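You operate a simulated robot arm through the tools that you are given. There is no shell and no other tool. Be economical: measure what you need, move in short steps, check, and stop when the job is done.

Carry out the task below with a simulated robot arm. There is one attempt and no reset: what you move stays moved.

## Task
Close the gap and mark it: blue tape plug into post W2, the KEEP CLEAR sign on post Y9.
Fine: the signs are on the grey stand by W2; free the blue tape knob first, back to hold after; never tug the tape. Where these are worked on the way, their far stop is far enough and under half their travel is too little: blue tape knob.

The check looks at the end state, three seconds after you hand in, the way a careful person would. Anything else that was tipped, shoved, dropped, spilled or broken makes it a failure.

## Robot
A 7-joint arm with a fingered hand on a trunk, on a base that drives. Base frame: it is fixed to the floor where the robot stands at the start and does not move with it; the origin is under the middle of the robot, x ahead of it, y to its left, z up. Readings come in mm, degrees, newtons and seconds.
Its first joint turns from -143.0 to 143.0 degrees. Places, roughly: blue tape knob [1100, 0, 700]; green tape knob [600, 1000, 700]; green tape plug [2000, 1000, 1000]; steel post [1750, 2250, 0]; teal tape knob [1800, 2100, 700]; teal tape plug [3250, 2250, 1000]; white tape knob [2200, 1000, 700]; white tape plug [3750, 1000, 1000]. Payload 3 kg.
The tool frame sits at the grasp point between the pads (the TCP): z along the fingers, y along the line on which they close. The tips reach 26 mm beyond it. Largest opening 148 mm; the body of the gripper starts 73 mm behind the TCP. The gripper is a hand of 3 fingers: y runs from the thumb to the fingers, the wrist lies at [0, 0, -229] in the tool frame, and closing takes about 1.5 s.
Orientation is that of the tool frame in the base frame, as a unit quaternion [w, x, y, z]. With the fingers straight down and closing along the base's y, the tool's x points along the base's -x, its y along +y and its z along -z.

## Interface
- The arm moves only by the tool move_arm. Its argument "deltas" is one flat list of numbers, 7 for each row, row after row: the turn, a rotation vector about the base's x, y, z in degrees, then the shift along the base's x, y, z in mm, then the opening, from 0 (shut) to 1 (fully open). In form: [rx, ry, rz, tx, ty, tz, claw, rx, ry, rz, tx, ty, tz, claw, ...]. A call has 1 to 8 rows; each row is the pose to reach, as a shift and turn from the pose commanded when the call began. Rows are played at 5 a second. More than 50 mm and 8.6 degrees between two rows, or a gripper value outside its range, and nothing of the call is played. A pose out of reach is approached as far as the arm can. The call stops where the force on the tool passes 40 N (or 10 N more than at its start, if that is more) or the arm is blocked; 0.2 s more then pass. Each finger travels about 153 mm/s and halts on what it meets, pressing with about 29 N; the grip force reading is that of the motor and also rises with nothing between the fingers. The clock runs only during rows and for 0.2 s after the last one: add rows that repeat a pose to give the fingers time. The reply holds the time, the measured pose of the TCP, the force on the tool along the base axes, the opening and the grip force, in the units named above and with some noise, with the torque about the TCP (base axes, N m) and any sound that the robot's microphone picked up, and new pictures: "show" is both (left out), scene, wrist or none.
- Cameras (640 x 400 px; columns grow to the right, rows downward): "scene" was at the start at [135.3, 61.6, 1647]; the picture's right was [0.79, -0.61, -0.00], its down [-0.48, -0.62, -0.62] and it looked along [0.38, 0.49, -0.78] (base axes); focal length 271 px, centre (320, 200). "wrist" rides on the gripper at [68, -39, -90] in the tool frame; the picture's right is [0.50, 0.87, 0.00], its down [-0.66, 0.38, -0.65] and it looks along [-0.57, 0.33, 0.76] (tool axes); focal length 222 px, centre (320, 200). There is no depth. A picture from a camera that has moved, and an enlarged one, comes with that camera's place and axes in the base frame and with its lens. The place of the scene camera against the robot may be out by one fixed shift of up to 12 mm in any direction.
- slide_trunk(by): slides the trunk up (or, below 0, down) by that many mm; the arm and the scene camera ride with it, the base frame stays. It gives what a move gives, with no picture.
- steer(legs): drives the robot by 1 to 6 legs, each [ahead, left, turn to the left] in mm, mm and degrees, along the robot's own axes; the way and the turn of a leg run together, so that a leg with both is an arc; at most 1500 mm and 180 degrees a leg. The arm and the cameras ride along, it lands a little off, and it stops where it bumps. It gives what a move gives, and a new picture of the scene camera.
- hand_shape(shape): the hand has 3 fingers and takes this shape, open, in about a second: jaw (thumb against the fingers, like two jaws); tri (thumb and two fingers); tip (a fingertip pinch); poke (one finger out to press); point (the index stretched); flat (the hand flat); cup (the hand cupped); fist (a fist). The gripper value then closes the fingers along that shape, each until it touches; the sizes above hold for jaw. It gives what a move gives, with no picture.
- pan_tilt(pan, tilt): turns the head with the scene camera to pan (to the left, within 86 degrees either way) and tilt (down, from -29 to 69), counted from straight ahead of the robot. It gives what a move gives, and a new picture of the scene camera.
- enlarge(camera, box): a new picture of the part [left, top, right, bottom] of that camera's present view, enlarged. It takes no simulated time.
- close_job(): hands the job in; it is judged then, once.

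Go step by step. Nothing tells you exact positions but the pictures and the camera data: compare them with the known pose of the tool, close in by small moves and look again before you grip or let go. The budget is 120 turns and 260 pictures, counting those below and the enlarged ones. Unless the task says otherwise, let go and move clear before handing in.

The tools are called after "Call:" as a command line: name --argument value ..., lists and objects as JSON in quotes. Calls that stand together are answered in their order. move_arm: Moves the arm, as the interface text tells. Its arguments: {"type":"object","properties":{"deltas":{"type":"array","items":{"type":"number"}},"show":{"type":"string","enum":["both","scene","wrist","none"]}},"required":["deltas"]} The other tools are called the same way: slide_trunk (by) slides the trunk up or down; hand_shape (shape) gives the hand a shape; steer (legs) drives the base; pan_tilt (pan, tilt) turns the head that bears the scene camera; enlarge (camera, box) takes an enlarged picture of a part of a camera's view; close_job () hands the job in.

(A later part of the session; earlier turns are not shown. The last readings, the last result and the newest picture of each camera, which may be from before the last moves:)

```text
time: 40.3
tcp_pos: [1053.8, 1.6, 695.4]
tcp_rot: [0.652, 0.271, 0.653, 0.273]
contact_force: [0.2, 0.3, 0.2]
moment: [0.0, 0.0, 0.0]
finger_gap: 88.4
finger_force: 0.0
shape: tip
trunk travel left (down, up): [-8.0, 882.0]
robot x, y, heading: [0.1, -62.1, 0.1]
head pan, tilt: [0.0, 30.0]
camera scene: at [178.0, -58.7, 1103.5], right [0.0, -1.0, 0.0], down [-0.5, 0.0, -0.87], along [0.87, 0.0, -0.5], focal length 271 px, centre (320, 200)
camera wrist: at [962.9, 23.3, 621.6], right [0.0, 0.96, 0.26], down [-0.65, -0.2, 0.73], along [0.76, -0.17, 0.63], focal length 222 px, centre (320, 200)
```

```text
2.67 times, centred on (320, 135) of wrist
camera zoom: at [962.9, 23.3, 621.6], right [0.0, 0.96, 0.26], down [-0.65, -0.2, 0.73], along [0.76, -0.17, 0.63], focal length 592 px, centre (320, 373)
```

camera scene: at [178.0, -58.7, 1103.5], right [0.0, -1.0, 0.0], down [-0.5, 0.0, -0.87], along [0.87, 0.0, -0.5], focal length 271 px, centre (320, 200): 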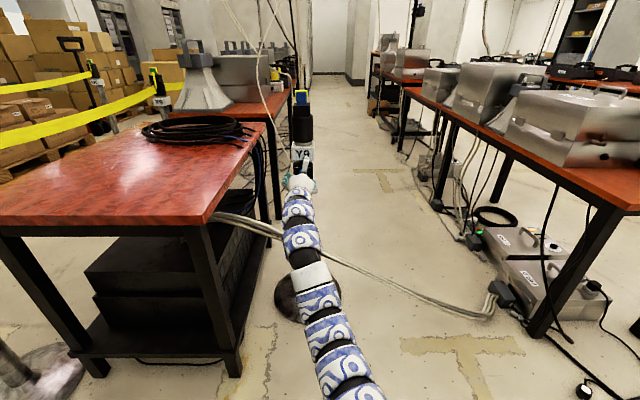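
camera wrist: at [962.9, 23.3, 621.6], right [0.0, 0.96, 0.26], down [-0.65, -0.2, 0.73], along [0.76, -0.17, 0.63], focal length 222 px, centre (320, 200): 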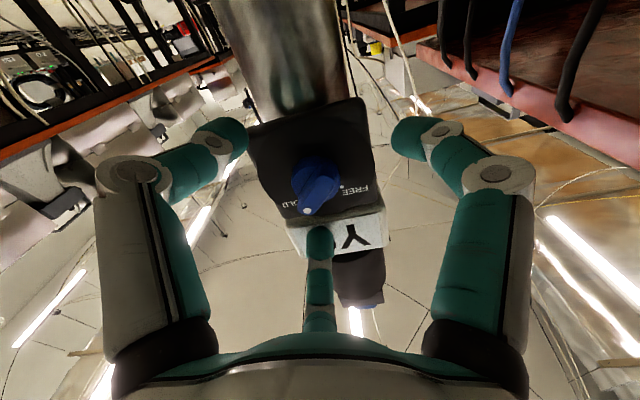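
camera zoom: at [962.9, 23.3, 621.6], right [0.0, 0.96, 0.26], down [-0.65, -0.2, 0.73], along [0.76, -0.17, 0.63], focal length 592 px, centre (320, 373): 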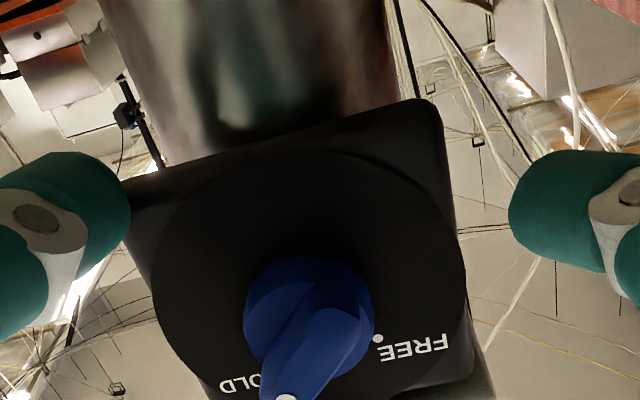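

Good alignment of thumb vs. fingers to the bar. Small correction, then close on the knob.

Call:
move_arm --deltas '[0, 0, 0, 0, -3, 3, 0.6, 0, 0, 0, 0, -3, 3, 0.4, 0, 0, 0, 0, -3, 3, 0.25, 0, 0, 0, 0, -3, 3, 0.1, 0, 0, 0, 0, -3, 3, 0, 0, 0, 0, 0, -3, 3, 0, 0, 0, 0, 0, -3, 3, 0]' --show "wrist"

Call:
enlarge --camera "wrist" --box '[200, 60, 440, 210]'

```text
time: 41.9
tcp_pos: [1053.2, -1.4, 700.1]
tcp_rot: [0.652, 0.272, 0.653, 0.273]
contact_force: [3.1, -2.8, -0.4]
moment: [-0.11, 0.04, -0.06]
finger_gap: 22.2
finger_force: 29.2
shape: tip
trunk travel left (down, up): [-8.0, 882.0]
robot x, y, heading: [-3.4, -61.3, -0.3]
head pan, tilt: [0.0, 30.0]
camera wrist: at [962.9, 20.1, 625.4], right [0.0, 0.96, 0.26], down [-0.65, -0.2, 0.73], along [0.76, -0.17, 0.63], focal length 222 px, centre (320, 200)
```

wrist: 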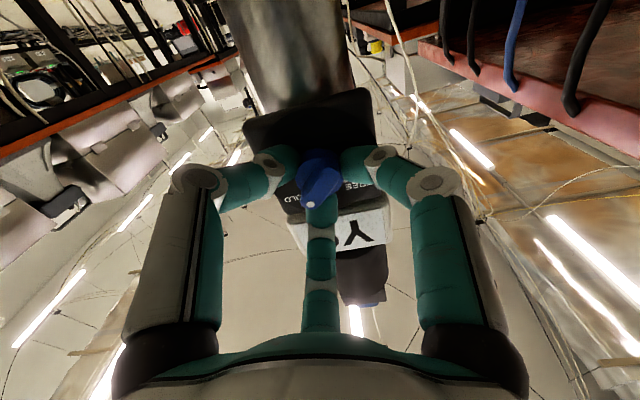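

```text
2.67 times, centred on (320, 135) of wrist
camera zoom: at [962.9, 20.1, 625.4], right [0.0, 0.96, 0.26], down [-0.65, -0.2, 0.73], along [0.76, -0.17, 0.63], focal length 592 px, centre (320, 373)
```

zoom: 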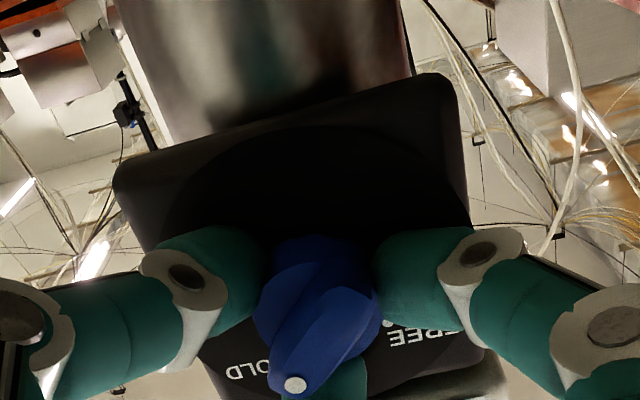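

Knob gripped (22 mm, 29 N). Turning it counter-clockwise toward FREE.

Call:
move_arm --deltas '[-7, 0, 0, 0, 0, 0, 0, -14, 0, 0, 0, 0, 0, 0, -21, 0, 0, 0, 0, 0, 0, -28, 0, 0, 0, 0, 0, 0, -35, 0, 0, 0, 0, 0, 0, -42, 0, 0, 0, 0, 0, 0, -49, 0, 0, 0, 0, 0, 0, -56, 0, 0, 0, 0, 0, 0]' --show "wrist"

Call:
enlarge --camera "wrist" --box '[200, 60, 440, 210]'

```text
time: 43.7
tcp_pos: [1052.2, 0.3, 698.2]
tcp_rot: [0.703, -0.068, 0.705, -0.067]
contact_force: [7.9, 11.7, -0.7]
moment: [0.02, 0.1, 0.23]
finger_gap: 20.8
finger_force: 29.3
shape: tip
trunk travel left (down, up): [-8.0, 882.0]
robot x, y, heading: [-2.1, -62.8, -0.3]
head pan, tilt: [0.0, 30.0]
camera wrist: at [962.5, -50.0, 640.5], right [0.0, 0.76, -0.65], down [-0.65, 0.49, 0.57], along [0.76, 0.43, 0.49], focal length 222 px, centre (320, 200)
```

wrist: 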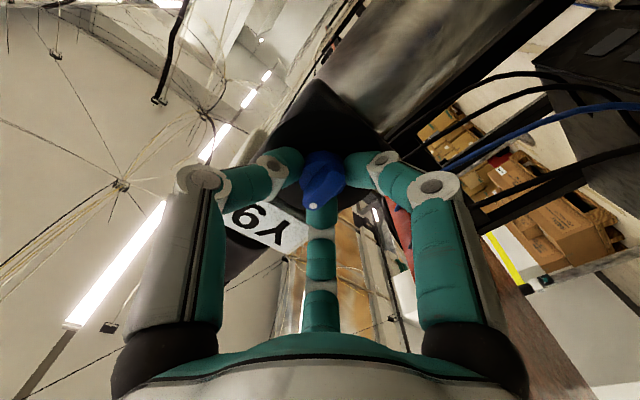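

```text
2.67 times, centred on (320, 135) of wrist
camera zoom: at [962.5, -50.0, 640.5], right [0.0, 0.76, -0.65], down [-0.65, 0.49, 0.57], along [0.76, 0.43, 0.49], focal length 592 px, centre (320, 373)
```

zoom: 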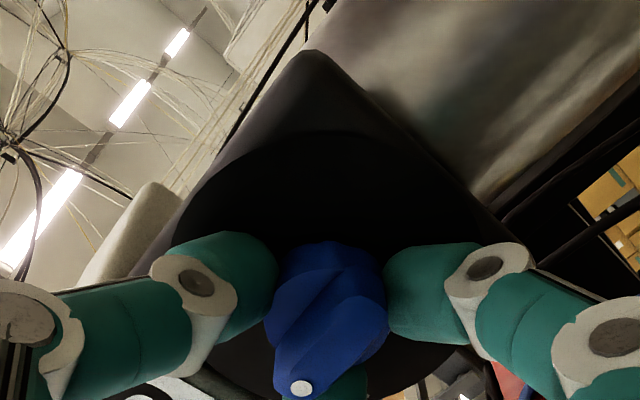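

The knob follows the hand. Continuing toward FREE.

Call:
move_arm --deltas '[-7, 0, 0, 0, 0, 0, 0, -14, 0, 0, 0, 0, 0, 0, -21, 0, 0, 0, 0, 0, 0, -28, 0, 0, 0, 0, 0, 0, -35, 0, 0, 0, 0, 0, 0, -42, 0, 0, 0, 0, 0, 0]' --show "wrist"

Call:
enlarge --camera "wrist" --box '[200, 60, 440, 210]'

```text
time: 45.1
tcp_pos: [1052.8, -0.9, 698.7]
tcp_rot: [0.632, -0.314, 0.635, -0.314]
contact_force: [1.3, 12.5, -0.3]
moment: [0.0, 0.31, 0.34]
finger_gap: 20.9
finger_force: 28.8
shape: tip
trunk travel left (down, up): [-8.0, 882.0]
robot x, y, heading: [-2.4, -58.9, -0.2]
head pan, tilt: [0.0, 30.0]
camera wrist: at [963.0, -76.3, 690.0], right [0.0, 0.12, -0.99], down [-0.65, 0.75, 0.1], along [0.76, 0.65, 0.08], focal length 222 px, centre (320, 200)
```

wrist: 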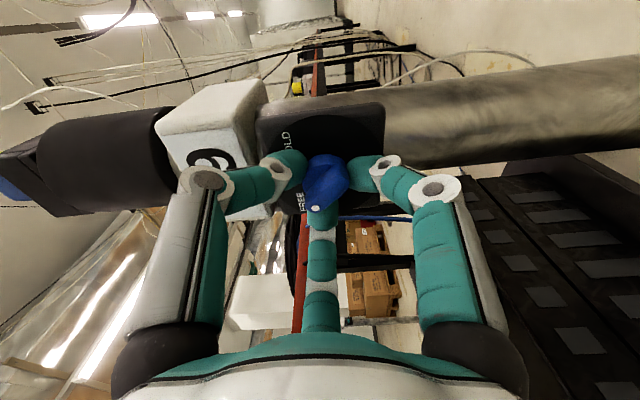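

```text
2.67 times, centred on (320, 135) of wrist
camera zoom: at [963.0, -76.3, 690.0], right [0.0, 0.12, -0.99], down [-0.65, 0.75, 0.1], along [0.76, 0.65, 0.08], focal length 592 px, centre (320, 373)
```

zoom: 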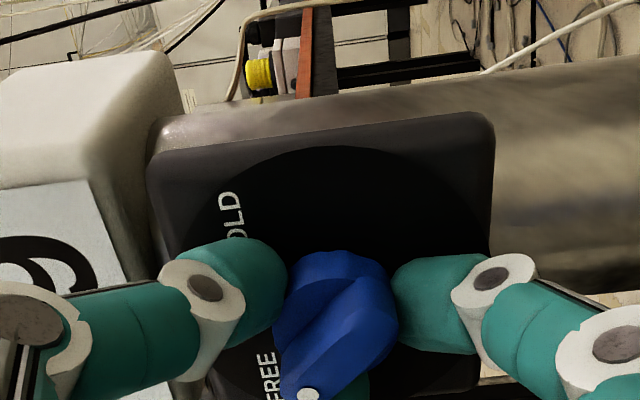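

Pointer is at about FREE and no torque resists yet; I go a little further to feel the stop.

Call:
move_arm --deltas '[-5, 0, 0, 0, 0, 0, 0, -10, 0, 0, 0, 0, 0, 0, -15, 0, 0, 0, 0, 0, 0]' --show "wrist"

Call:
enlarge --camera "wrist" --box '[200, 60, 440, 210]'

```text
time: 45.9
tcp_pos: [1053.4, -1.2, 698.6]
tcp_rot: [0.585, -0.395, 0.589, -0.394]
contact_force: [2.7, 5.3, -0.4]
moment: [0.14, 0.22, 0.25]
finger_gap: 20.2
finger_force: 28.6
shape: tip
trunk travel left (down, up): [-8.0, 882.0]
robot x, y, heading: [-2.3, -59.2, -0.2]
head pan, tilt: [0.0, 30.0]
camera wrist: at [962.9, -76.9, 710.2], right [0.0, -0.14, -0.99], down [-0.65, 0.75, -0.1], along [0.76, 0.65, -0.09], focal length 222 px, centre (320, 200)
```

wrist: 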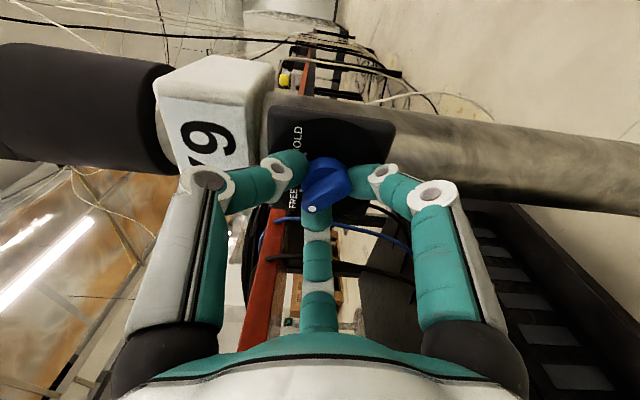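

```text
2.67 times, centred on (320, 135) of wrist
camera zoom: at [962.9, -76.9, 710.2], right [0.0, -0.14, -0.99], down [-0.65, 0.75, -0.1], along [0.76, 0.65, -0.09], focal length 592 px, centre (320, 373)
```

zoom: 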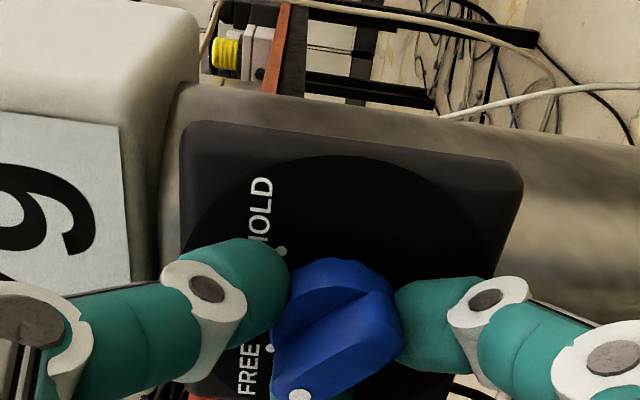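

It has reached the stop past FREE. Release, back out and check.

Call:
move_arm --deltas '[0, 0, 0, 0, 0, 0, 0.4, 0, 0, 0, 0, 0, 0, 0.6, 0, 0, 0, 0, 0, 0, 0.6, 0, 0, 0, -30, 0, 0, 0.6, 0, 0, 0, -70, 0, 0, 0.6, 8, 0, 0, -110, 0, 0, 0.6]' --show "wrist"

Call:
move_arm --deltas '[8, 0, 0, -30, 0, 0, 0.6, 16, 0, 0, -60, 0, 0, 0.6, 24, 0, 0, -90, 0, 0, 0.6, 32, 0, 0, -120, 0, 0, 0.6, 40, 0, 0, -150, 0, 0, 0.6, 48, 0, 0, -180, 0, 0, 0.6, 56, 0, 0, -180, 0, 0, 0.6, 60, 0, 0, -180, 0, 0, 0.6]' --show "scene"

Call:
enlarge --camera "scene" --box '[240, 80, 368, 160]'

Call:
enlarge --camera "scene" --box '[270, 130, 334, 170]'

```text
time: 47.3
tcp_pos: [942.4, 1.4, 700.2]
tcp_rot: [0.612, -0.353, 0.614, -0.352]
contact_force: [0.4, 0.7, -0.4]
moment: [-0.01, -0.01, 0.0]
finger_gap: 88.4
finger_force: 0.0
shape: tip
trunk travel left (down, up): [-8.0, 882.0]
robot x, y, heading: [1.0, -58.5, -0.1]
head pan, tilt: [0.0, 30.0]
camera wrist: at [852.3, -76.8, 701.0], right [0.0, 0.01, -1.0], down [-0.65, 0.76, 0.01], along [0.76, 0.65, 0.0], focal length 222 px, centre (320, 200)
```

wrist: 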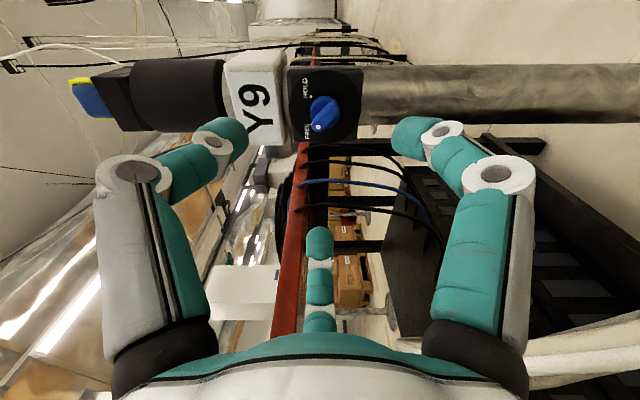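

```text
time: 49.1
tcp_pos: [763.0, -0.9, 700.0]
tcp_rot: [0.707, 0.002, 0.708, 0.003]
contact_force: [0.5, 0.4, -0.1]
moment: [0.01, 0.03, 0.01]
finger_gap: 88.5
finger_force: 0.0
shape: tip
trunk travel left (down, up): [-8.0, 882.0]
robot x, y, heading: [-4.0, -58.3, -0.3]
head pan, tilt: [0.0, 30.0]
camera scene: at [178.0, -58.7, 1103.5], right [0.0, -1.0, 0.0], down [-0.5, 0.0, -0.87], along [0.87, 0.0, -0.5], focal length 271 px, centre (320, 200)
```

scene: 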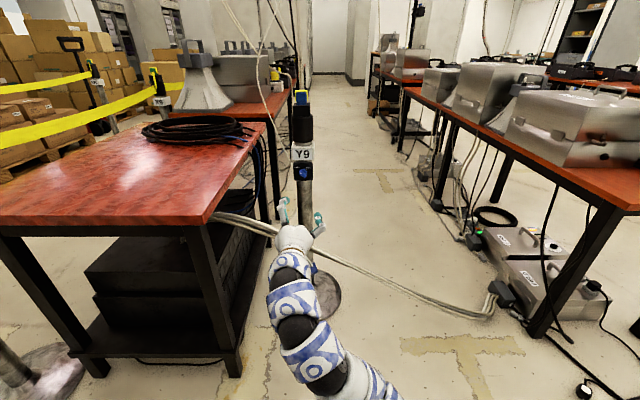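

```text
5.00 times, centred on (304, 120) of scene
camera zoom: at [178.0, -58.7, 1103.5], right [0.0, -1.0, 0.0], down [-0.5, 0.0, -0.87], along [0.87, 0.0, -0.5], focal length 1355 px, centre (400, 600)
```

zoom: 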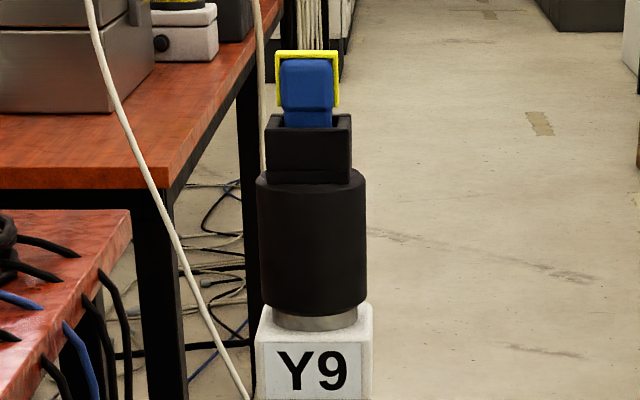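

```text
10.00 times, centred on (302, 150) of scene
camera zoom: at [178.0, -58.7, 1103.5], right [0.0, -1.0, 0.0], down [-0.5, 0.0, -0.87], along [0.87, 0.0, -0.5], focal length 2710 px, centre (500, 700)
```

zoom: 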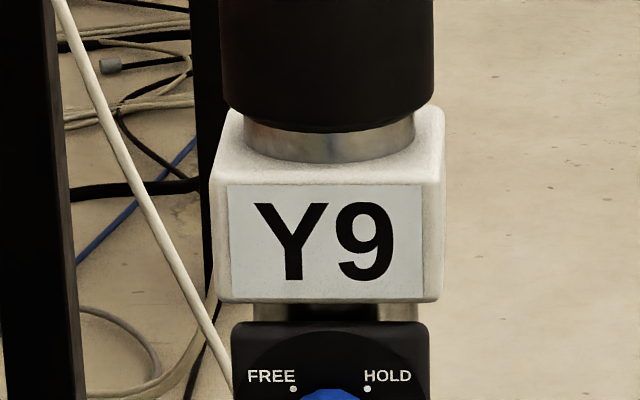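

The pointer now sits at FREE. Next the plug: raise the trunk and turn the hand to point down, so I can lift the plug straight up and carry it to W2.

Call:
slide_trunk --by 520

Call:
hand_shape --shape "jaw"

Call:
move_arm --deltas '[0, 8, 0, 0, 0, 0, 1, 0, 16, 0, 0, 0, 0, 1, 0, 24, 0, 0, 0, 0, 1, 0, 32, 0, 0, 0, 0, 1, 0, 40, 0, 0, 0, 0, 1, 0, 48, 0, 0, 0, 0, 1]' --show "none"

Call:
move_arm --deltas '[0, 8, 0, 0, 0, 0, 1, 0, 16, 0, 0, 0, 0, 1, 0, 24, 0, 0, 0, 0, 1, 0, 32, 0, 0, 0, 0, 1, 0, 40, 0, 0, 0, 0, 1, 0, 42, 0, 0, 0, 0, 1]' --show "scene"

```text
refused: 520 is not a number from -400 to 400
```

```text
time: 50.0
tcp_pos: [764.0, 0.9, 700.1]
tcp_rot: [0.707, 0.001, 0.708, 0.003]
contact_force: [0.1, 0.0, 0.2]
moment: [0.01, -0.01, -0.02]
finger_gap: 147.9
finger_force: 0.1
shape: jaw
trunk travel left (down, up): [-8.0, 882.0]
robot x, y, heading: [1.0, -64.5, -0.2]
head pan, tilt: [0.0, 30.0]
```

```text
time: 51.6
tcp_pos: [787.6, -104.3, 706.5]
tcp_rot: [0.373, 0.086, 0.919, -0.091]
contact_force: [0.1, -0.2, 0.1]
moment: [0.0, 0.02, 0.03]
finger_gap: 147.9
finger_force: 0.2
shape: jaw
out of reach, approached as far as the arm can: row 3
trunk travel left (down, up): [-8.0, 882.0]
robot x, y, heading: [-1.8, -57.5, -0.2]
head pan, tilt: [0.0, 30.0]
stopped in row 6: the arm was blocked; the commanded pose is now the measured one
```

```text
time: 53.0
tcp_pos: [792.6, -123.8, 702.9]
tcp_rot: [0.308, 0.078, 0.943, -0.095]
contact_force: [-0.4, -0.3, -0.4]
moment: [0.02, 0.03, 0.04]
finger_gap: 147.9
finger_force: 0.0
shape: jaw
out of reach, approached as far as the arm can: row 1, 2, 3, 4, 5, 6
trunk travel left (down, up): [-8.0, 882.0]
robot x, y, heading: [-3.6, -59.1, 0.4]
head pan, tilt: [0.0, 30.0]
camera scene: at [178.0, -58.3, 1103.5], right [0.0, -1.0, 0.0], down [-0.5, 0.0, -0.87], along [0.87, 0.0, -0.5], focal length 271 px, centre (320, 200)
```

scene: 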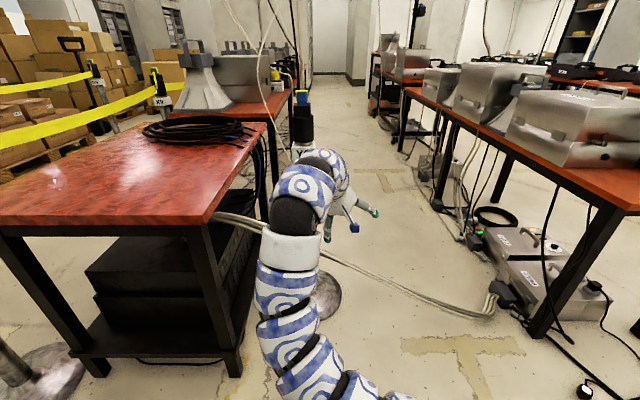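

The trunk step was too big, so the arm turned low; nothing was touched. Now raising in two steps.

Call:
slide_trunk --by 300

Call:
slide_trunk --by 250

Call:
pan_tilt --pan 0 --tilt 45

```text
time: 56.0
tcp_pos: [793.5, -125.3, 1003.7]
tcp_rot: [0.307, 0.079, 0.943, -0.097]
contact_force: [-1.2, 0.9, 0.0]
moment: [0.02, -0.02, 0.02]
finger_gap: 148.2
finger_force: 0.0
shape: jaw
trunk travel left (down, up): [-308.0, 582.0]
robot x, y, heading: [1.8, -62.0, 0.0]
head pan, tilt: [0.0, 30.0]
```

```text
time: 58.6
tcp_pos: [793.7, -124.9, 1253.5]
tcp_rot: [0.308, 0.079, 0.943, -0.096]
contact_force: [0.2, -0.1, 0.1]
moment: [0.0, 0.04, -0.01]
finger_gap: 148.3
finger_force: 0.1
shape: jaw
trunk travel left (down, up): [-558.0, 332.0]
robot x, y, heading: [-5.6, -58.1, 0.1]
head pan, tilt: [0.0, 30.0]
```

```text
time: 59.4
tcp_pos: [793.3, -125.1, 1253.6]
tcp_rot: [0.308, 0.079, 0.943, -0.097]
contact_force: [0.0, 0.0, -0.4]
moment: [0.02, -0.03, -0.03]
finger_gap: 148.1
finger_force: 0.1
shape: jaw
trunk travel left (down, up): [-558.0, 332.0]
robot x, y, heading: [-0.7, -58.1, 0.0]
head pan, tilt: [0.0, 45.0]
camera scene: at [169.0, -58.3, 1631.0], right [0.0, -1.0, 0.0], down [-0.71, 0.0, -0.71], along [0.71, 0.0, -0.71], focal length 271 px, centre (320, 200)
```

scene: 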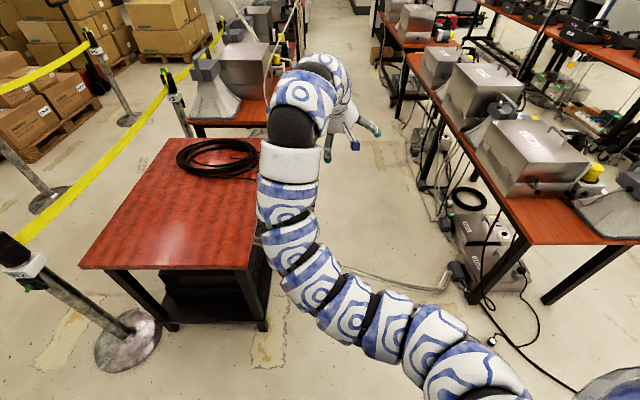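

Finish turning the hand to straight down.

Call:
move_arm --deltas '[2.2, 7.2, 1.8, 0, 10, 0, 1, 4.5, 14.4, 3.7, 0, 20, 0, 1, 6.7, 21.6, 5.6, 0, 30, 0, 1, 8.9, 28.8, 7.4, 0, 40, 0, 1, 11.2, 36.1, 9.3, 0, 50, 0, 1, 11.2, 36.1, 9.3, 0, 65, 0, 1]' --show "both"

```text
time: 60.8
tcp_pos: [793.1, -124.8, 1253.5]
tcp_rot: [0.309, 0.078, 0.943, -0.096]
contact_force: [-0.1, -0.1, -0.9]
moment: [0.0, 0.0, -0.02]
finger_gap: 148.2
finger_force: 0.1
shape: jaw
out of reach, approached as far as the arm can: row 1, 2, 3, 4, 5, 6
trunk travel left (down, up): [-558.0, 332.0]
robot x, y, heading: [-4.0, -60.3, 0.0]
head pan, tilt: [0.0, 45.0]
camera scene: at [168.9, -58.2, 1630.9], right [0.0, -1.0, 0.0], down [-0.71, 0.0, -0.71], along [0.71, 0.0, -0.71], focal length 271 px, centre (320, 200)
camera wrist: at [680.2, -134.8, 1290.5], right [-0.22, 0.88, -0.41], down [0.23, 0.46, 0.86], along [0.95, 0.09, -0.3], focal length 222 px, centre (320, 200)
```

scene: 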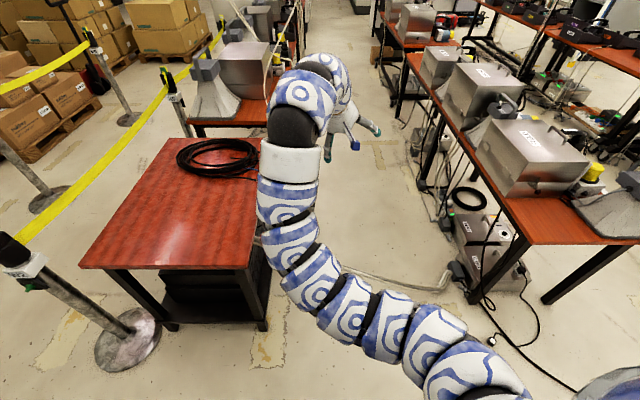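
wrist: 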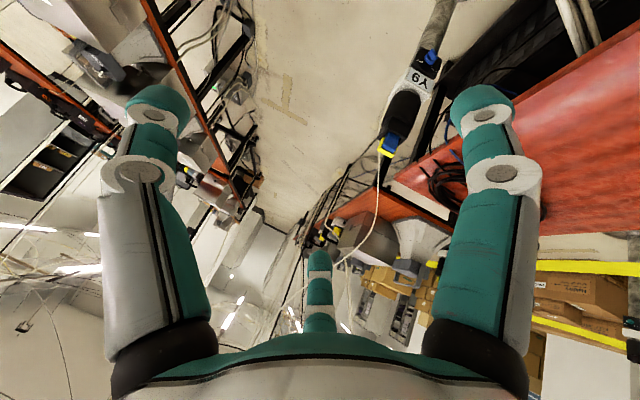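

The wrist is in an awkward joint state. I go back to horizontal, then retrace the way I came (hand off to the left) before turning down.

Call:
move_arm --deltas '[0.2, -7.6, 2.1, -13, 24, 6, 1, 0.4, -15.3, 4.2, -26, 47, 12, 1, 0.6, -22.9, 6.3, -40, 71, 18, 1, 0.9, -30.5, 8.4, -53, 94, 24, 1, 1.1, -38.1, 10.5, -66, 118, 30, 1, 1.3, -45.8, 12.6, -80, 141, 36, 1, 1.5, -53.4, 14.7, -93, 165, 42, 1]' --show "none"

Call:
move_arm --deltas '[0, 2, 0, -12, 45, 0, 1, 0, 4, 0, -24, 90, 0, 1, 0, 6, 0, -36, 135, 0, 1, 0, 8, 0, -48, 180, 0, 1, 0, 10, 0, -60, 225, 0, 1, 0, 15, 0, -60, 260, 0, 1, 0, 20, 0, -60, 290, 0, 1, 0, 25, 0, -60, 320, 0, 1]' --show "scene"

```text
time: 62.4
tcp_pos: [695.8, 40.3, 1297.2]
tcp_rot: [0.707, 0.0, 0.707, 0.0]
contact_force: [0.0, -0.2, 0.5]
moment: [0.0, 0.0, 0.01]
finger_gap: 148.0
finger_force: 0.2
shape: jaw
trunk travel left (down, up): [-558.0, 332.0]
robot x, y, heading: [-3.6, -59.7, 0.1]
head pan, tilt: [0.0, 45.0]
```

```text
time: 64.2
tcp_pos: [637.2, 361.9, 1296.4]
tcp_rot: [0.537, 0.001, 0.844, 0.0]
contact_force: [0.3, 0.3, 0.1]
moment: [-0.04, -0.03, 0.02]
finger_gap: 147.9
finger_force: 0.0
shape: jaw
trunk travel left (down, up): [-558.0, 332.0]
robot x, y, heading: [-4.7, -60.2, -0.1]
head pan, tilt: [0.0, 45.0]
camera scene: at [168.8, -57.9, 1630.9], right [0.0, -1.0, 0.0], down [-0.71, 0.0, -0.71], along [0.71, 0.0, -0.71], focal length 271 px, centre (320, 200)
```

scene: 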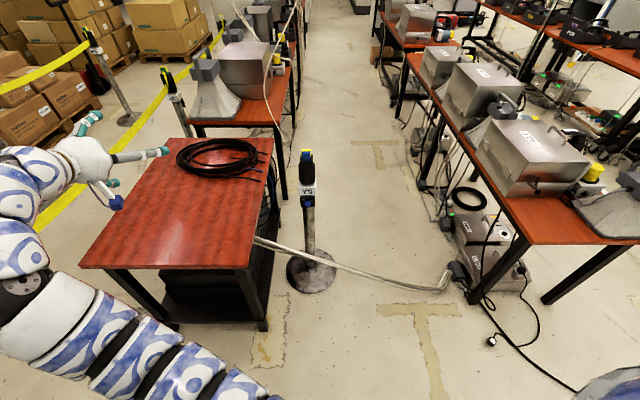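

Going well; continue tilting to vertical.

Call:
move_arm --deltas '[0, 8, 0, -4, 4, -4, 1, 0, 16, 0, -8, 8, -8, 1, 0, 24, 0, -12, 12, -12, 1, 0, 32, 0, -16, 16, -16, 1, 0, 40, 0, -20, 20, -20, 1, 0, 48, 0, -24, 24, -24, 1, 0, 56, 0, -28, 28, -28, 1, 0, 64, 0, -32, 30, -32, 1]' --show "wrist"

```text
time: 66.0
tcp_pos: [613.9, 394.2, 1248.2]
tcp_rot: [0.044, 0.0, 0.999, 0.003]
contact_force: [0.9, -0.2, 0.7]
moment: [0.03, 0.03, 0.0]
finger_gap: 148.2
finger_force: 0.1
shape: jaw
out of reach, approached as far as the arm can: row 7, 8
trunk travel left (down, up): [-558.0, 332.0]
robot x, y, heading: [-0.2, -58.3, 0.1]
head pan, tilt: [0.0, 45.0]
camera wrist: at [538.8, 356.0, 1332.5], right [-0.5, 0.87, -0.04], down [0.59, 0.37, 0.71], along [0.63, 0.33, -0.7], focal length 222 px, centre (320, 200)
```

wrist: 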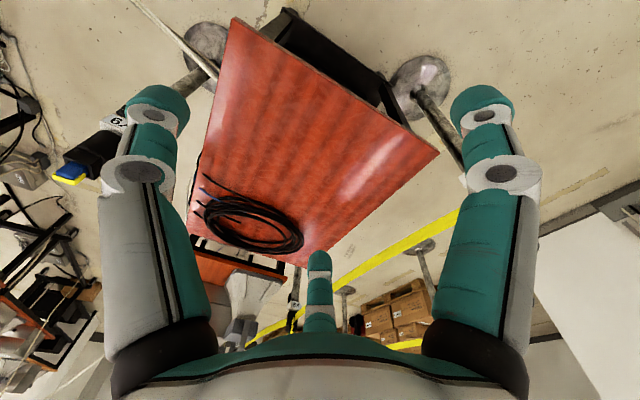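

Nearly vertical. I correct the last degrees and test how the jaw shape closes.

Call:
move_arm --deltas '[0, 2.5, 0, -10, -5, 0, 0.7, 0, 5, 0, -20, -10, 0, 0.5, 0, 5, 0, -20, -10, 0, 0.3, 0, 5, 0, -20, -10, 0, 0.3, 0, 5, 0, -20, -10, 0, 0.3]' --show "both"

Call:
pan_tilt --pan 45 --tilt 45

Call:
enlarge --camera "scene" --box '[280, 60, 440, 160]'

```text
time: 67.2
tcp_pos: [606.1, 399.0, 1227.6]
tcp_rot: [0.003, 0.0, 1.0, 0.003]
contact_force: [-0.3, -0.4, 0.8]
moment: [0.0, -0.03, 0.02]
finger_gap: 44.8
finger_force: 0.0
shape: jaw
out of reach, approached as far as the arm can: row 1, 2, 3, 4, 5
trunk travel left (down, up): [-558.0, 332.0]
robot x, y, heading: [-0.3, -60.6, 0.2]
head pan, tilt: [0.0, 45.0]
camera scene: at [168.7, -58.1, 1631.0], right [0.0, -1.0, 0.0], down [-0.71, 0.0, -0.71], along [0.71, 0.0, -0.71], focal length 271 px, centre (320, 200)
camera wrist: at [538.3, 360.3, 1318.6], right [-0.5, 0.87, 0.0], down [0.65, 0.37, 0.66], along [0.57, 0.33, -0.75], focal length 222 px, centre (320, 200)
```

scene: 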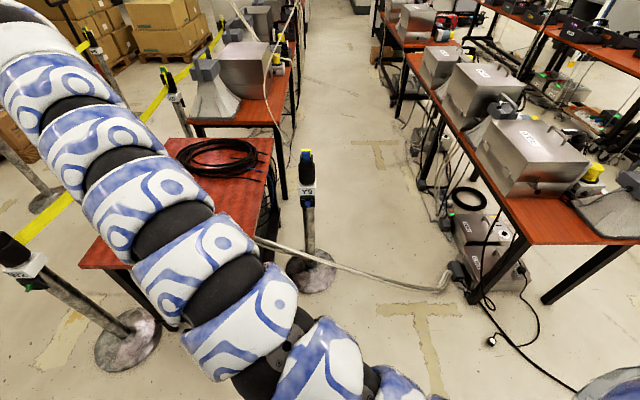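
wrist: 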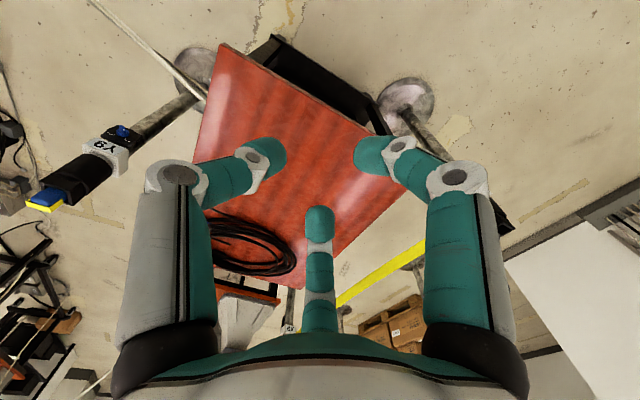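

```text
time: 68.3
tcp_pos: [606.0, 398.0, 1227.9]
tcp_rot: [0.002, 0.0, 1.0, 0.002]
contact_force: [-0.1, 0.2, -0.2]
moment: [0.01, 0.01, 0.01]
finger_gap: 44.9
finger_force: 0.1
shape: jaw
trunk travel left (down, up): [-558.0, 332.0]
robot x, y, heading: [-0.5, -56.3, -0.0]
head pan, tilt: [45.0, 45.0]
camera scene: at [145.2, -0.7, 1630.9], right [0.71, -0.71, 0.0], down [-0.5, -0.5, -0.71], along [0.5, 0.5, -0.71], focal length 271 px, centre (320, 200)
```

scene: 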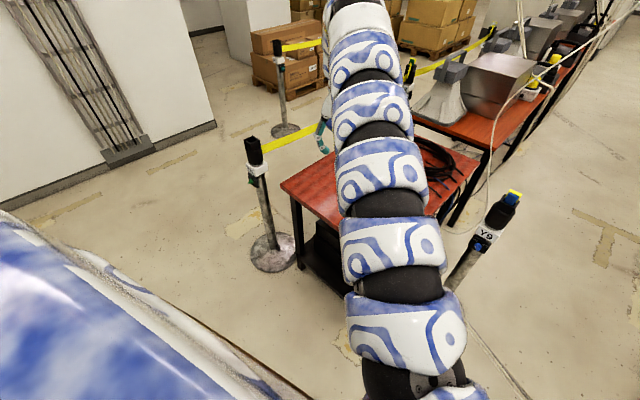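

```text
4.00 times, centred on (360, 110) of scene
camera zoom: at [145.2, -0.7, 1630.9], right [0.71, -0.71, 0.0], down [-0.5, -0.5, -0.71], along [0.5, 0.5, -0.71], focal length 1084 px, centre (160, 560)
```

zoom: 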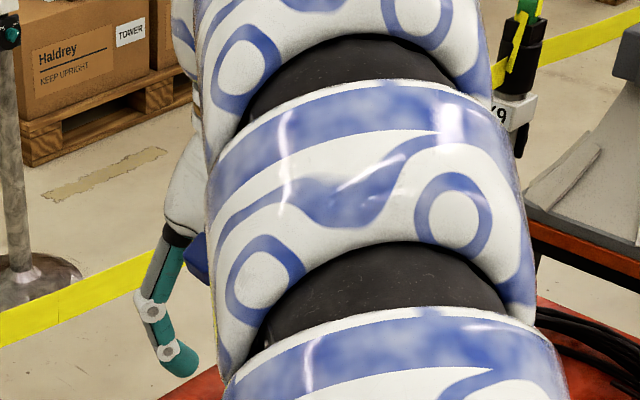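

The fingers close as a three-jaw chuck in this shape too. I drive so the hand is above Y9, robot standing to its right side.

Call:
steer --legs '[[470, -398, 0]]'

Call:
move_arm --deltas '[0, 0, 0, 0, 0, 0, 0.8, 0, 0, 0, 0, 0, 0, 1]' --show "wrist"

```text
time: 71.7
tcp_pos: [1078.3, 8.8, 1228.0]
tcp_rot: [0.001, -0.001, 1.0, 0.003]
contact_force: [-0.5, -0.7, 0.2]
moment: [0.04, 0.01, 0.01]
finger_gap: 44.8
finger_force: 0.1
shape: jaw
trunk travel left (down, up): [-558.0, 332.0]
robot x, y, heading: [473.9, -453.1, 0.2]
head pan, tilt: [45.0, 45.0]
camera scene: at [619.2, -392.0, 1630.9], right [0.71, -0.71, 0.0], down [-0.5, -0.5, -0.71], along [0.5, 0.5, -0.71], focal length 271 px, centre (320, 200)
```

scene: 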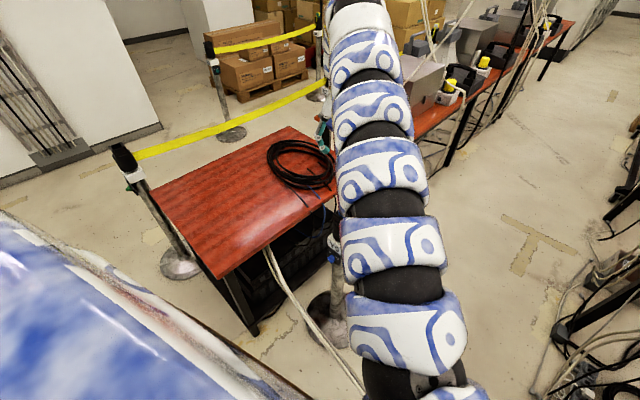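

```text
time: 72.3
tcp_pos: [1079.0, 8.0, 1226.3]
tcp_rot: [0.002, -0.001, 1.0, 0.003]
contact_force: [-0.2, 0.5, 0.2]
moment: [-0.01, -0.01, 0.0]
finger_gap: 147.9
finger_force: 0.1
shape: jaw
trunk travel left (down, up): [-558.0, 332.0]
robot x, y, heading: [471.5, -453.4, 0.2]
head pan, tilt: [45.0, 45.0]
camera wrist: at [1011.3, -29.9, 1318.6], right [-0.5, 0.87, 0.0], down [0.65, 0.38, 0.66], along [0.57, 0.33, -0.75], focal length 222 px, centre (320, 200)
```

wrist: 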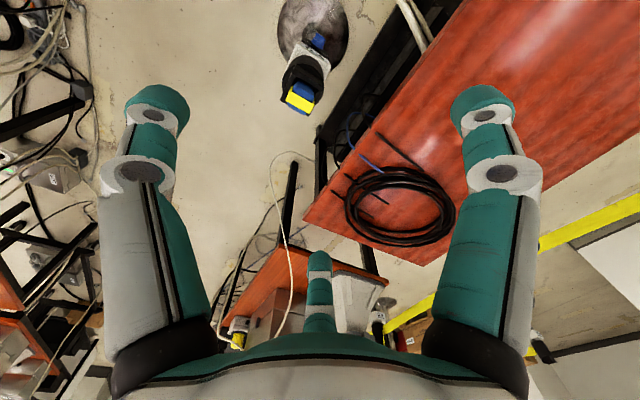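

Plug is at about (1110,−7). Look closely at its shape.

Call:
enlarge --camera "wrist" --box '[252, 50, 348, 110]'

Call:
slide_trunk --by -130

Call:
move_arm --deltas '[0, 0, 0, 15, -4, 0, 1, 0, 0, 0, 30, -8, 0, 1]' --show "wrist"

Call:
enlarge --camera "wrist" --box '[224, 60, 384, 160]'

```text
6.67 times, centred on (300, 80) of wrist
camera zoom: at [1011.3, -29.9, 1318.6], right [-0.5, 0.87, 0.0], down [0.65, 0.38, 0.66], along [0.57, 0.33, -0.75], focal length 1481 px, centre (453, 1000)
```

zoom: 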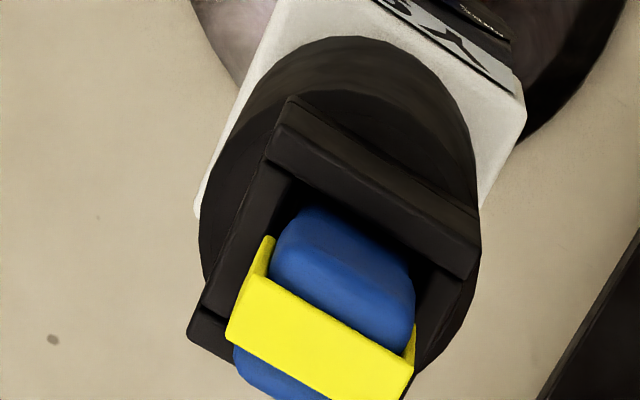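

```text
time: 73.9
tcp_pos: [1078.2, 8.9, 1098.9]
tcp_rot: [0.003, -0.001, 1.0, 0.002]
contact_force: [0.1, 0.0, -0.1]
moment: [-0.02, -0.01, 0.02]
finger_gap: 147.8
finger_force: 0.1
shape: jaw
trunk travel left (down, up): [-428.0, 462.0]
robot x, y, heading: [471.6, -451.3, 0.1]
head pan, tilt: [45.0, 45.0]
```

```text
time: 74.5
tcp_pos: [1095.5, -1.2, 1092.9]
tcp_rot: [0.001, -0.001, 1.0, 0.003]
contact_force: [-1.1, 0.4, 0.1]
moment: [-0.01, 0.01, -0.02]
finger_gap: 147.7
finger_force: 0.0
shape: jaw
out of reach, approached as far as the arm can: row 1, 2
trunk travel left (down, up): [-428.0, 462.0]
robot x, y, heading: [472.9, -451.0, 0.2]
head pan, tilt: [45.0, 45.0]
camera wrist: at [1027.6, -40.2, 1182.8], right [-0.5, 0.87, 0.0], down [0.65, 0.37, 0.66], along [0.57, 0.33, -0.75], focal length 222 px, centre (320, 200)
```

wrist: 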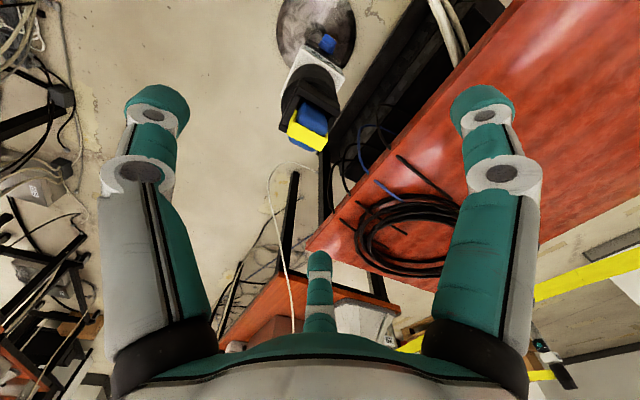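

```text
4.00 times, centred on (304, 110) of wrist
camera zoom: at [1027.6, -40.2, 1182.8], right [-0.5, 0.87, 0.0], down [0.65, 0.37, 0.66], along [0.57, 0.33, -0.75], focal length 888 px, centre (384, 560)
```

zoom: 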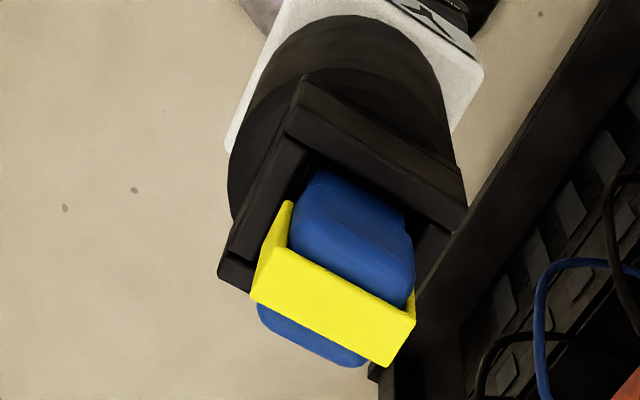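

The plug is a blue block with the tape looped over its top and both y sides. I nudge the base so the arm has reach margin, then centre over the plug.

Call:
steer --legs '[[45, 20, 0]]'

Call:
move_arm --deltas '[0, 0, 0, -15, -12, 0, 1, 0, 0, 0, -30, -25, 0, 1]' --show "wrist"

Call:
enlarge --camera "wrist" --box '[224, 60, 384, 160]'

```text
time: 75.4
tcp_pos: [1137.6, 19.6, 1091.6]
tcp_rot: [0.002, -0.001, 1.0, 0.003]
contact_force: [0.0, 0.0, -0.6]
moment: [0.01, -0.03, -0.01]
finger_gap: 147.8
finger_force: 0.0
shape: jaw
trunk travel left (down, up): [-428.0, 462.0]
robot x, y, heading: [516.5, -429.7, 0.0]
head pan, tilt: [45.0, 45.0]
camera scene: at [663.7, -371.1, 1500.8], right [0.71, -0.71, 0.0], down [-0.5, -0.5, -0.71], along [0.5, 0.5, -0.71], focal length 271 px, centre (320, 200)
```

scene: 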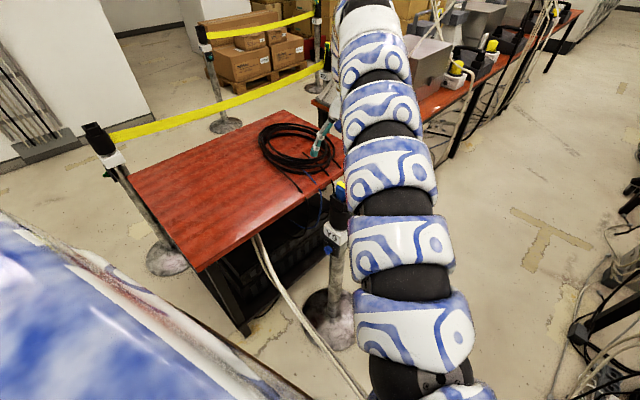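

```text
time: 76.0
tcp_pos: [1111.9, -0.6, 1084.7]
tcp_rot: [0.005, 0.0, 1.0, 0.004]
contact_force: [0.0, -0.2, -0.5]
moment: [-0.01, 0.01, 0.01]
finger_gap: 147.8
finger_force: 0.0
shape: jaw
out of reach, approached as far as the arm can: row 1, 2
trunk travel left (down, up): [-428.0, 462.0]
robot x, y, heading: [518.7, -432.8, -0.1]
head pan, tilt: [45.0, 45.0]
camera wrist: at [1043.4, -40.3, 1173.9], right [-0.5, 0.87, 0.0], down [0.65, 0.37, 0.66], along [0.57, 0.33, -0.75], focal length 222 px, centre (320, 200)
```

wrist: 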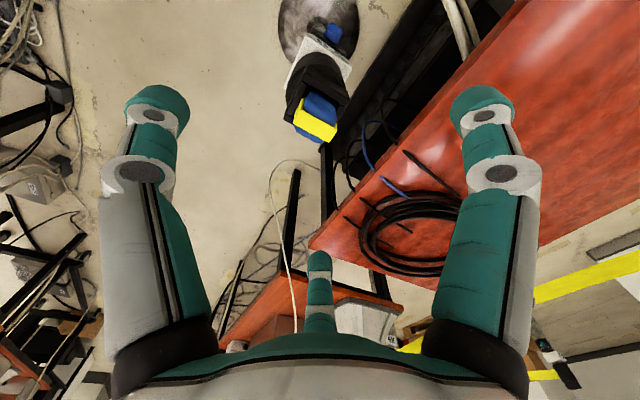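

```text
4.00 times, centred on (304, 110) of wrist
camera zoom: at [1043.4, -40.3, 1173.9], right [-0.5, 0.87, 0.0], down [0.65, 0.37, 0.66], along [0.57, 0.33, -0.75], focal length 888 px, centre (384, 560)
```

zoom: 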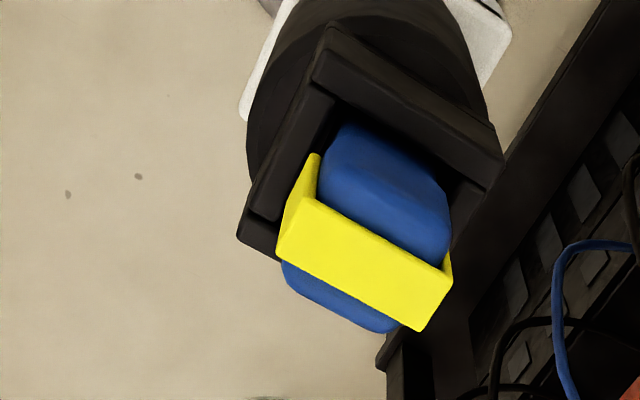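

Centred within a few mm. Lowering to just above the grip height and checking.

Call:
slide_trunk --by -85

Call:
move_arm --deltas '[0, 0, 0, 2, -2, 0, 1, 0, 0, 0, 2, -2, 0, 1]' --show "wrist"

Call:
enlarge --camera "wrist" --box '[200, 80, 440, 230]'

```text
time: 77.2
tcp_pos: [1111.7, -1.5, 998.2]
tcp_rot: [0.004, 0.0, 1.0, 0.003]
contact_force: [-0.1, 0.5, 0.0]
moment: [0.02, -0.01, -0.03]
finger_gap: 147.8
finger_force: 0.1
shape: jaw
trunk travel left (down, up): [-343.0, 547.0]
robot x, y, heading: [517.7, -433.5, 0.2]
head pan, tilt: [45.0, 45.0]
```

```text
time: 77.8
tcp_pos: [1113.5, -3.3, 997.0]
tcp_rot: [0.004, -0.002, 1.0, 0.004]
contact_force: [0.2, 0.1, -0.2]
moment: [-0.01, 0.0, -0.02]
finger_gap: 147.9
finger_force: 0.1
shape: jaw
trunk travel left (down, up): [-343.0, 547.0]
robot x, y, heading: [518.3, -429.5, 0.3]
head pan, tilt: [45.0, 45.0]
camera wrist: at [1046.6, -42.1, 1087.7], right [-0.5, 0.87, 0.0], down [0.65, 0.37, 0.66], along [0.57, 0.33, -0.75], focal length 222 px, centre (320, 200)
```

wrist: 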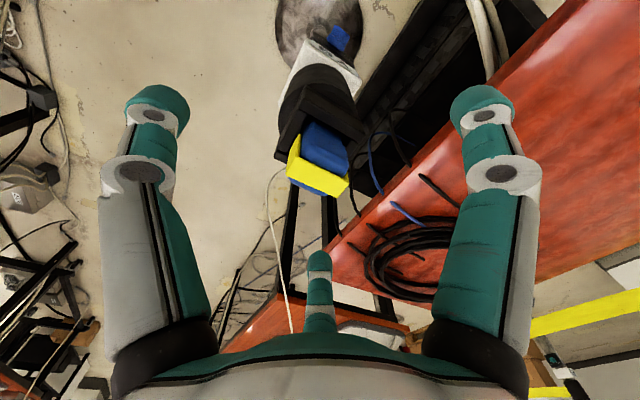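

```text
2.67 times, centred on (320, 155) of wrist
camera zoom: at [1046.6, -42.1, 1087.7], right [-0.5, 0.87, 0.0], down [0.65, 0.37, 0.66], along [0.57, 0.33, -0.75], focal length 592 px, centre (320, 320)
```

zoom: 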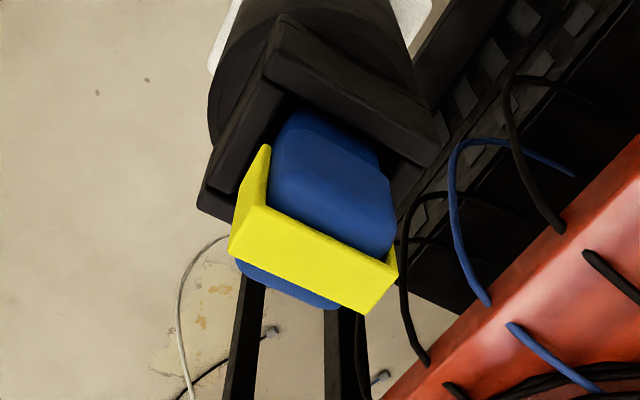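

Refined: plug centre ≈(1125,1), its top ≈957, socket rim ≈920. I shift over it and lower to z≈955.

Call:
move_arm --deltas '[0, 0, 0, 6, 2, 0, 1, 0, 0, 0, 12, 4, -2, 1, 0, 0, 0, 12, 4, -2, 1]' --show "none"

Call:
slide_trunk --by -38

Call:
move_arm --deltas '[0, 0, 0, 0, 0, 0, 0.6, 0, 0, 0, 0, 0, 0, 0.5]' --show "wrist"

Call:
enlarge --camera "wrist" --box '[200, 80, 440, 230]'

```text
time: 78.6
tcp_pos: [1125.1, -0.2, 994.8]
tcp_rot: [0.004, -0.002, 1.0, 0.004]
contact_force: [-0.5, -0.2, -0.5]
moment: [-0.01, 0.01, 0.0]
finger_gap: 147.9
finger_force: 0.0
shape: jaw
trunk travel left (down, up): [-343.0, 547.0]
robot x, y, heading: [517.7, -432.1, 0.3]
head pan, tilt: [45.0, 45.0]
```

```text
time: 79.5
tcp_pos: [1125.6, 0.4, 958.3]
tcp_rot: [0.005, -0.002, 1.0, 0.003]
contact_force: [0.3, 0.2, -0.4]
moment: [-0.03, 0.0, 0.0]
finger_gap: 148.1
finger_force: 0.1
shape: jaw
trunk travel left (down, up): [-305.0, 585.0]
robot x, y, heading: [514.4, -433.8, 0.0]
head pan, tilt: [45.0, 45.0]
```

```text
time: 80.1
tcp_pos: [1125.0, 0.5, 958.3]
tcp_rot: [0.004, -0.001, 1.0, 0.004]
contact_force: [0.5, -1.1, 0.0]
moment: [0.01, 0.03, 0.02]
finger_gap: 74.6
finger_force: 0.1
shape: jaw
trunk travel left (down, up): [-305.0, 585.0]
robot x, y, heading: [518.6, -429.4, -0.1]
head pan, tilt: [45.0, 45.0]
camera wrist: at [1057.4, -38.1, 1047.9], right [-0.5, 0.86, 0.0], down [0.65, 0.37, 0.66], along [0.57, 0.33, -0.75], focal length 222 px, centre (320, 200)
```

wrist: 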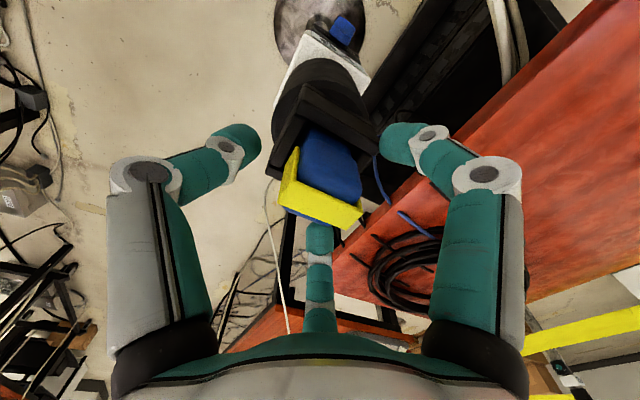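

```text
2.67 times, centred on (320, 155) of wrist
camera zoom: at [1057.4, -38.1, 1047.9], right [-0.5, 0.86, 0.0], down [0.65, 0.37, 0.66], along [0.57, 0.33, -0.75], focal length 592 px, centre (320, 320)
```

zoom: 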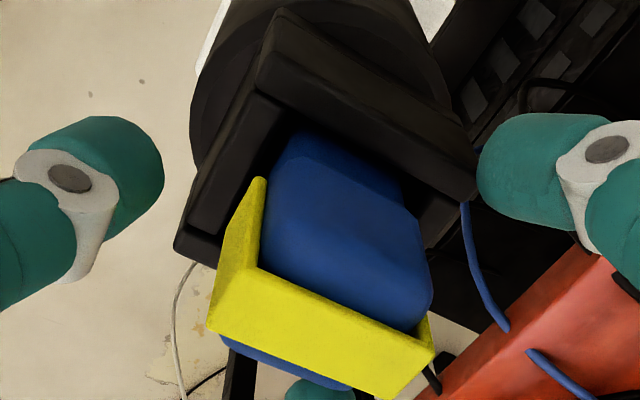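

Aligned with the plug; lower 5 mm and close.

Call:
move_arm --deltas '[0, 0, 0, 1, 2, -5, 0.5, 0, 0, 0, 1, 2, -5, 0.35, 0, 0, 0, 1, 2, -5, 0.2, 0, 0, 0, 1, 2, -5, 0.1, 0, 0, 0, 1, 2, -5, 0, 0, 0, 0, 1, 2, -5, 0, 0, 0, 0, 1, 2, -5, 0]' --show "wrist"

Call:
enlarge --camera "wrist" --box '[200, 80, 440, 230]'

```text
time: 81.7
tcp_pos: [1125.5, 1.2, 953.2]
tcp_rot: [0.004, -0.001, 1.0, 0.003]
contact_force: [0.4, 0.1, 0.2]
moment: [-0.03, 0.0, -0.01]
finger_gap: 35.3
finger_force: 28.3
shape: jaw
trunk travel left (down, up): [-305.0, 585.0]
robot x, y, heading: [513.8, -430.0, 0.4]
head pan, tilt: [45.0, 45.0]
camera wrist: at [1058.1, -36.3, 1043.0], right [-0.5, 0.86, 0.0], down [0.65, 0.37, 0.66], along [0.57, 0.33, -0.75], focal length 222 px, centre (320, 200)
```

wrist: 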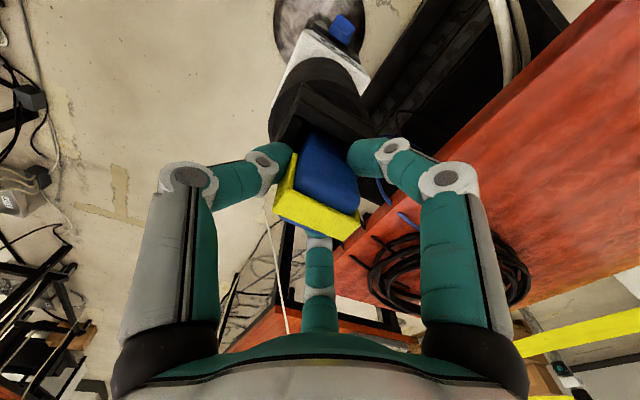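

```text
2.67 times, centred on (320, 155) of wrist
camera zoom: at [1058.1, -36.3, 1043.0], right [-0.5, 0.86, 0.0], down [0.65, 0.37, 0.66], along [0.57, 0.33, -0.75], focal length 592 px, centre (320, 320)
```

zoom: 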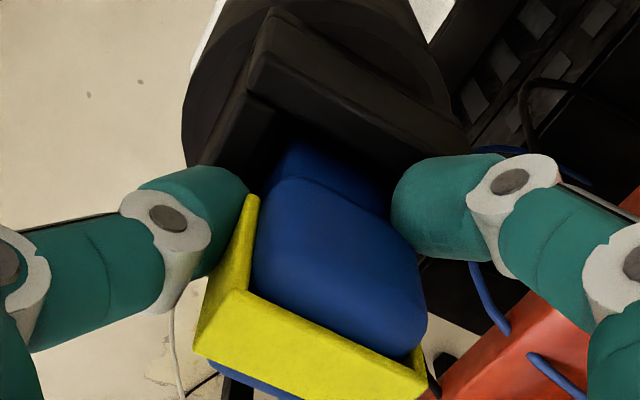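

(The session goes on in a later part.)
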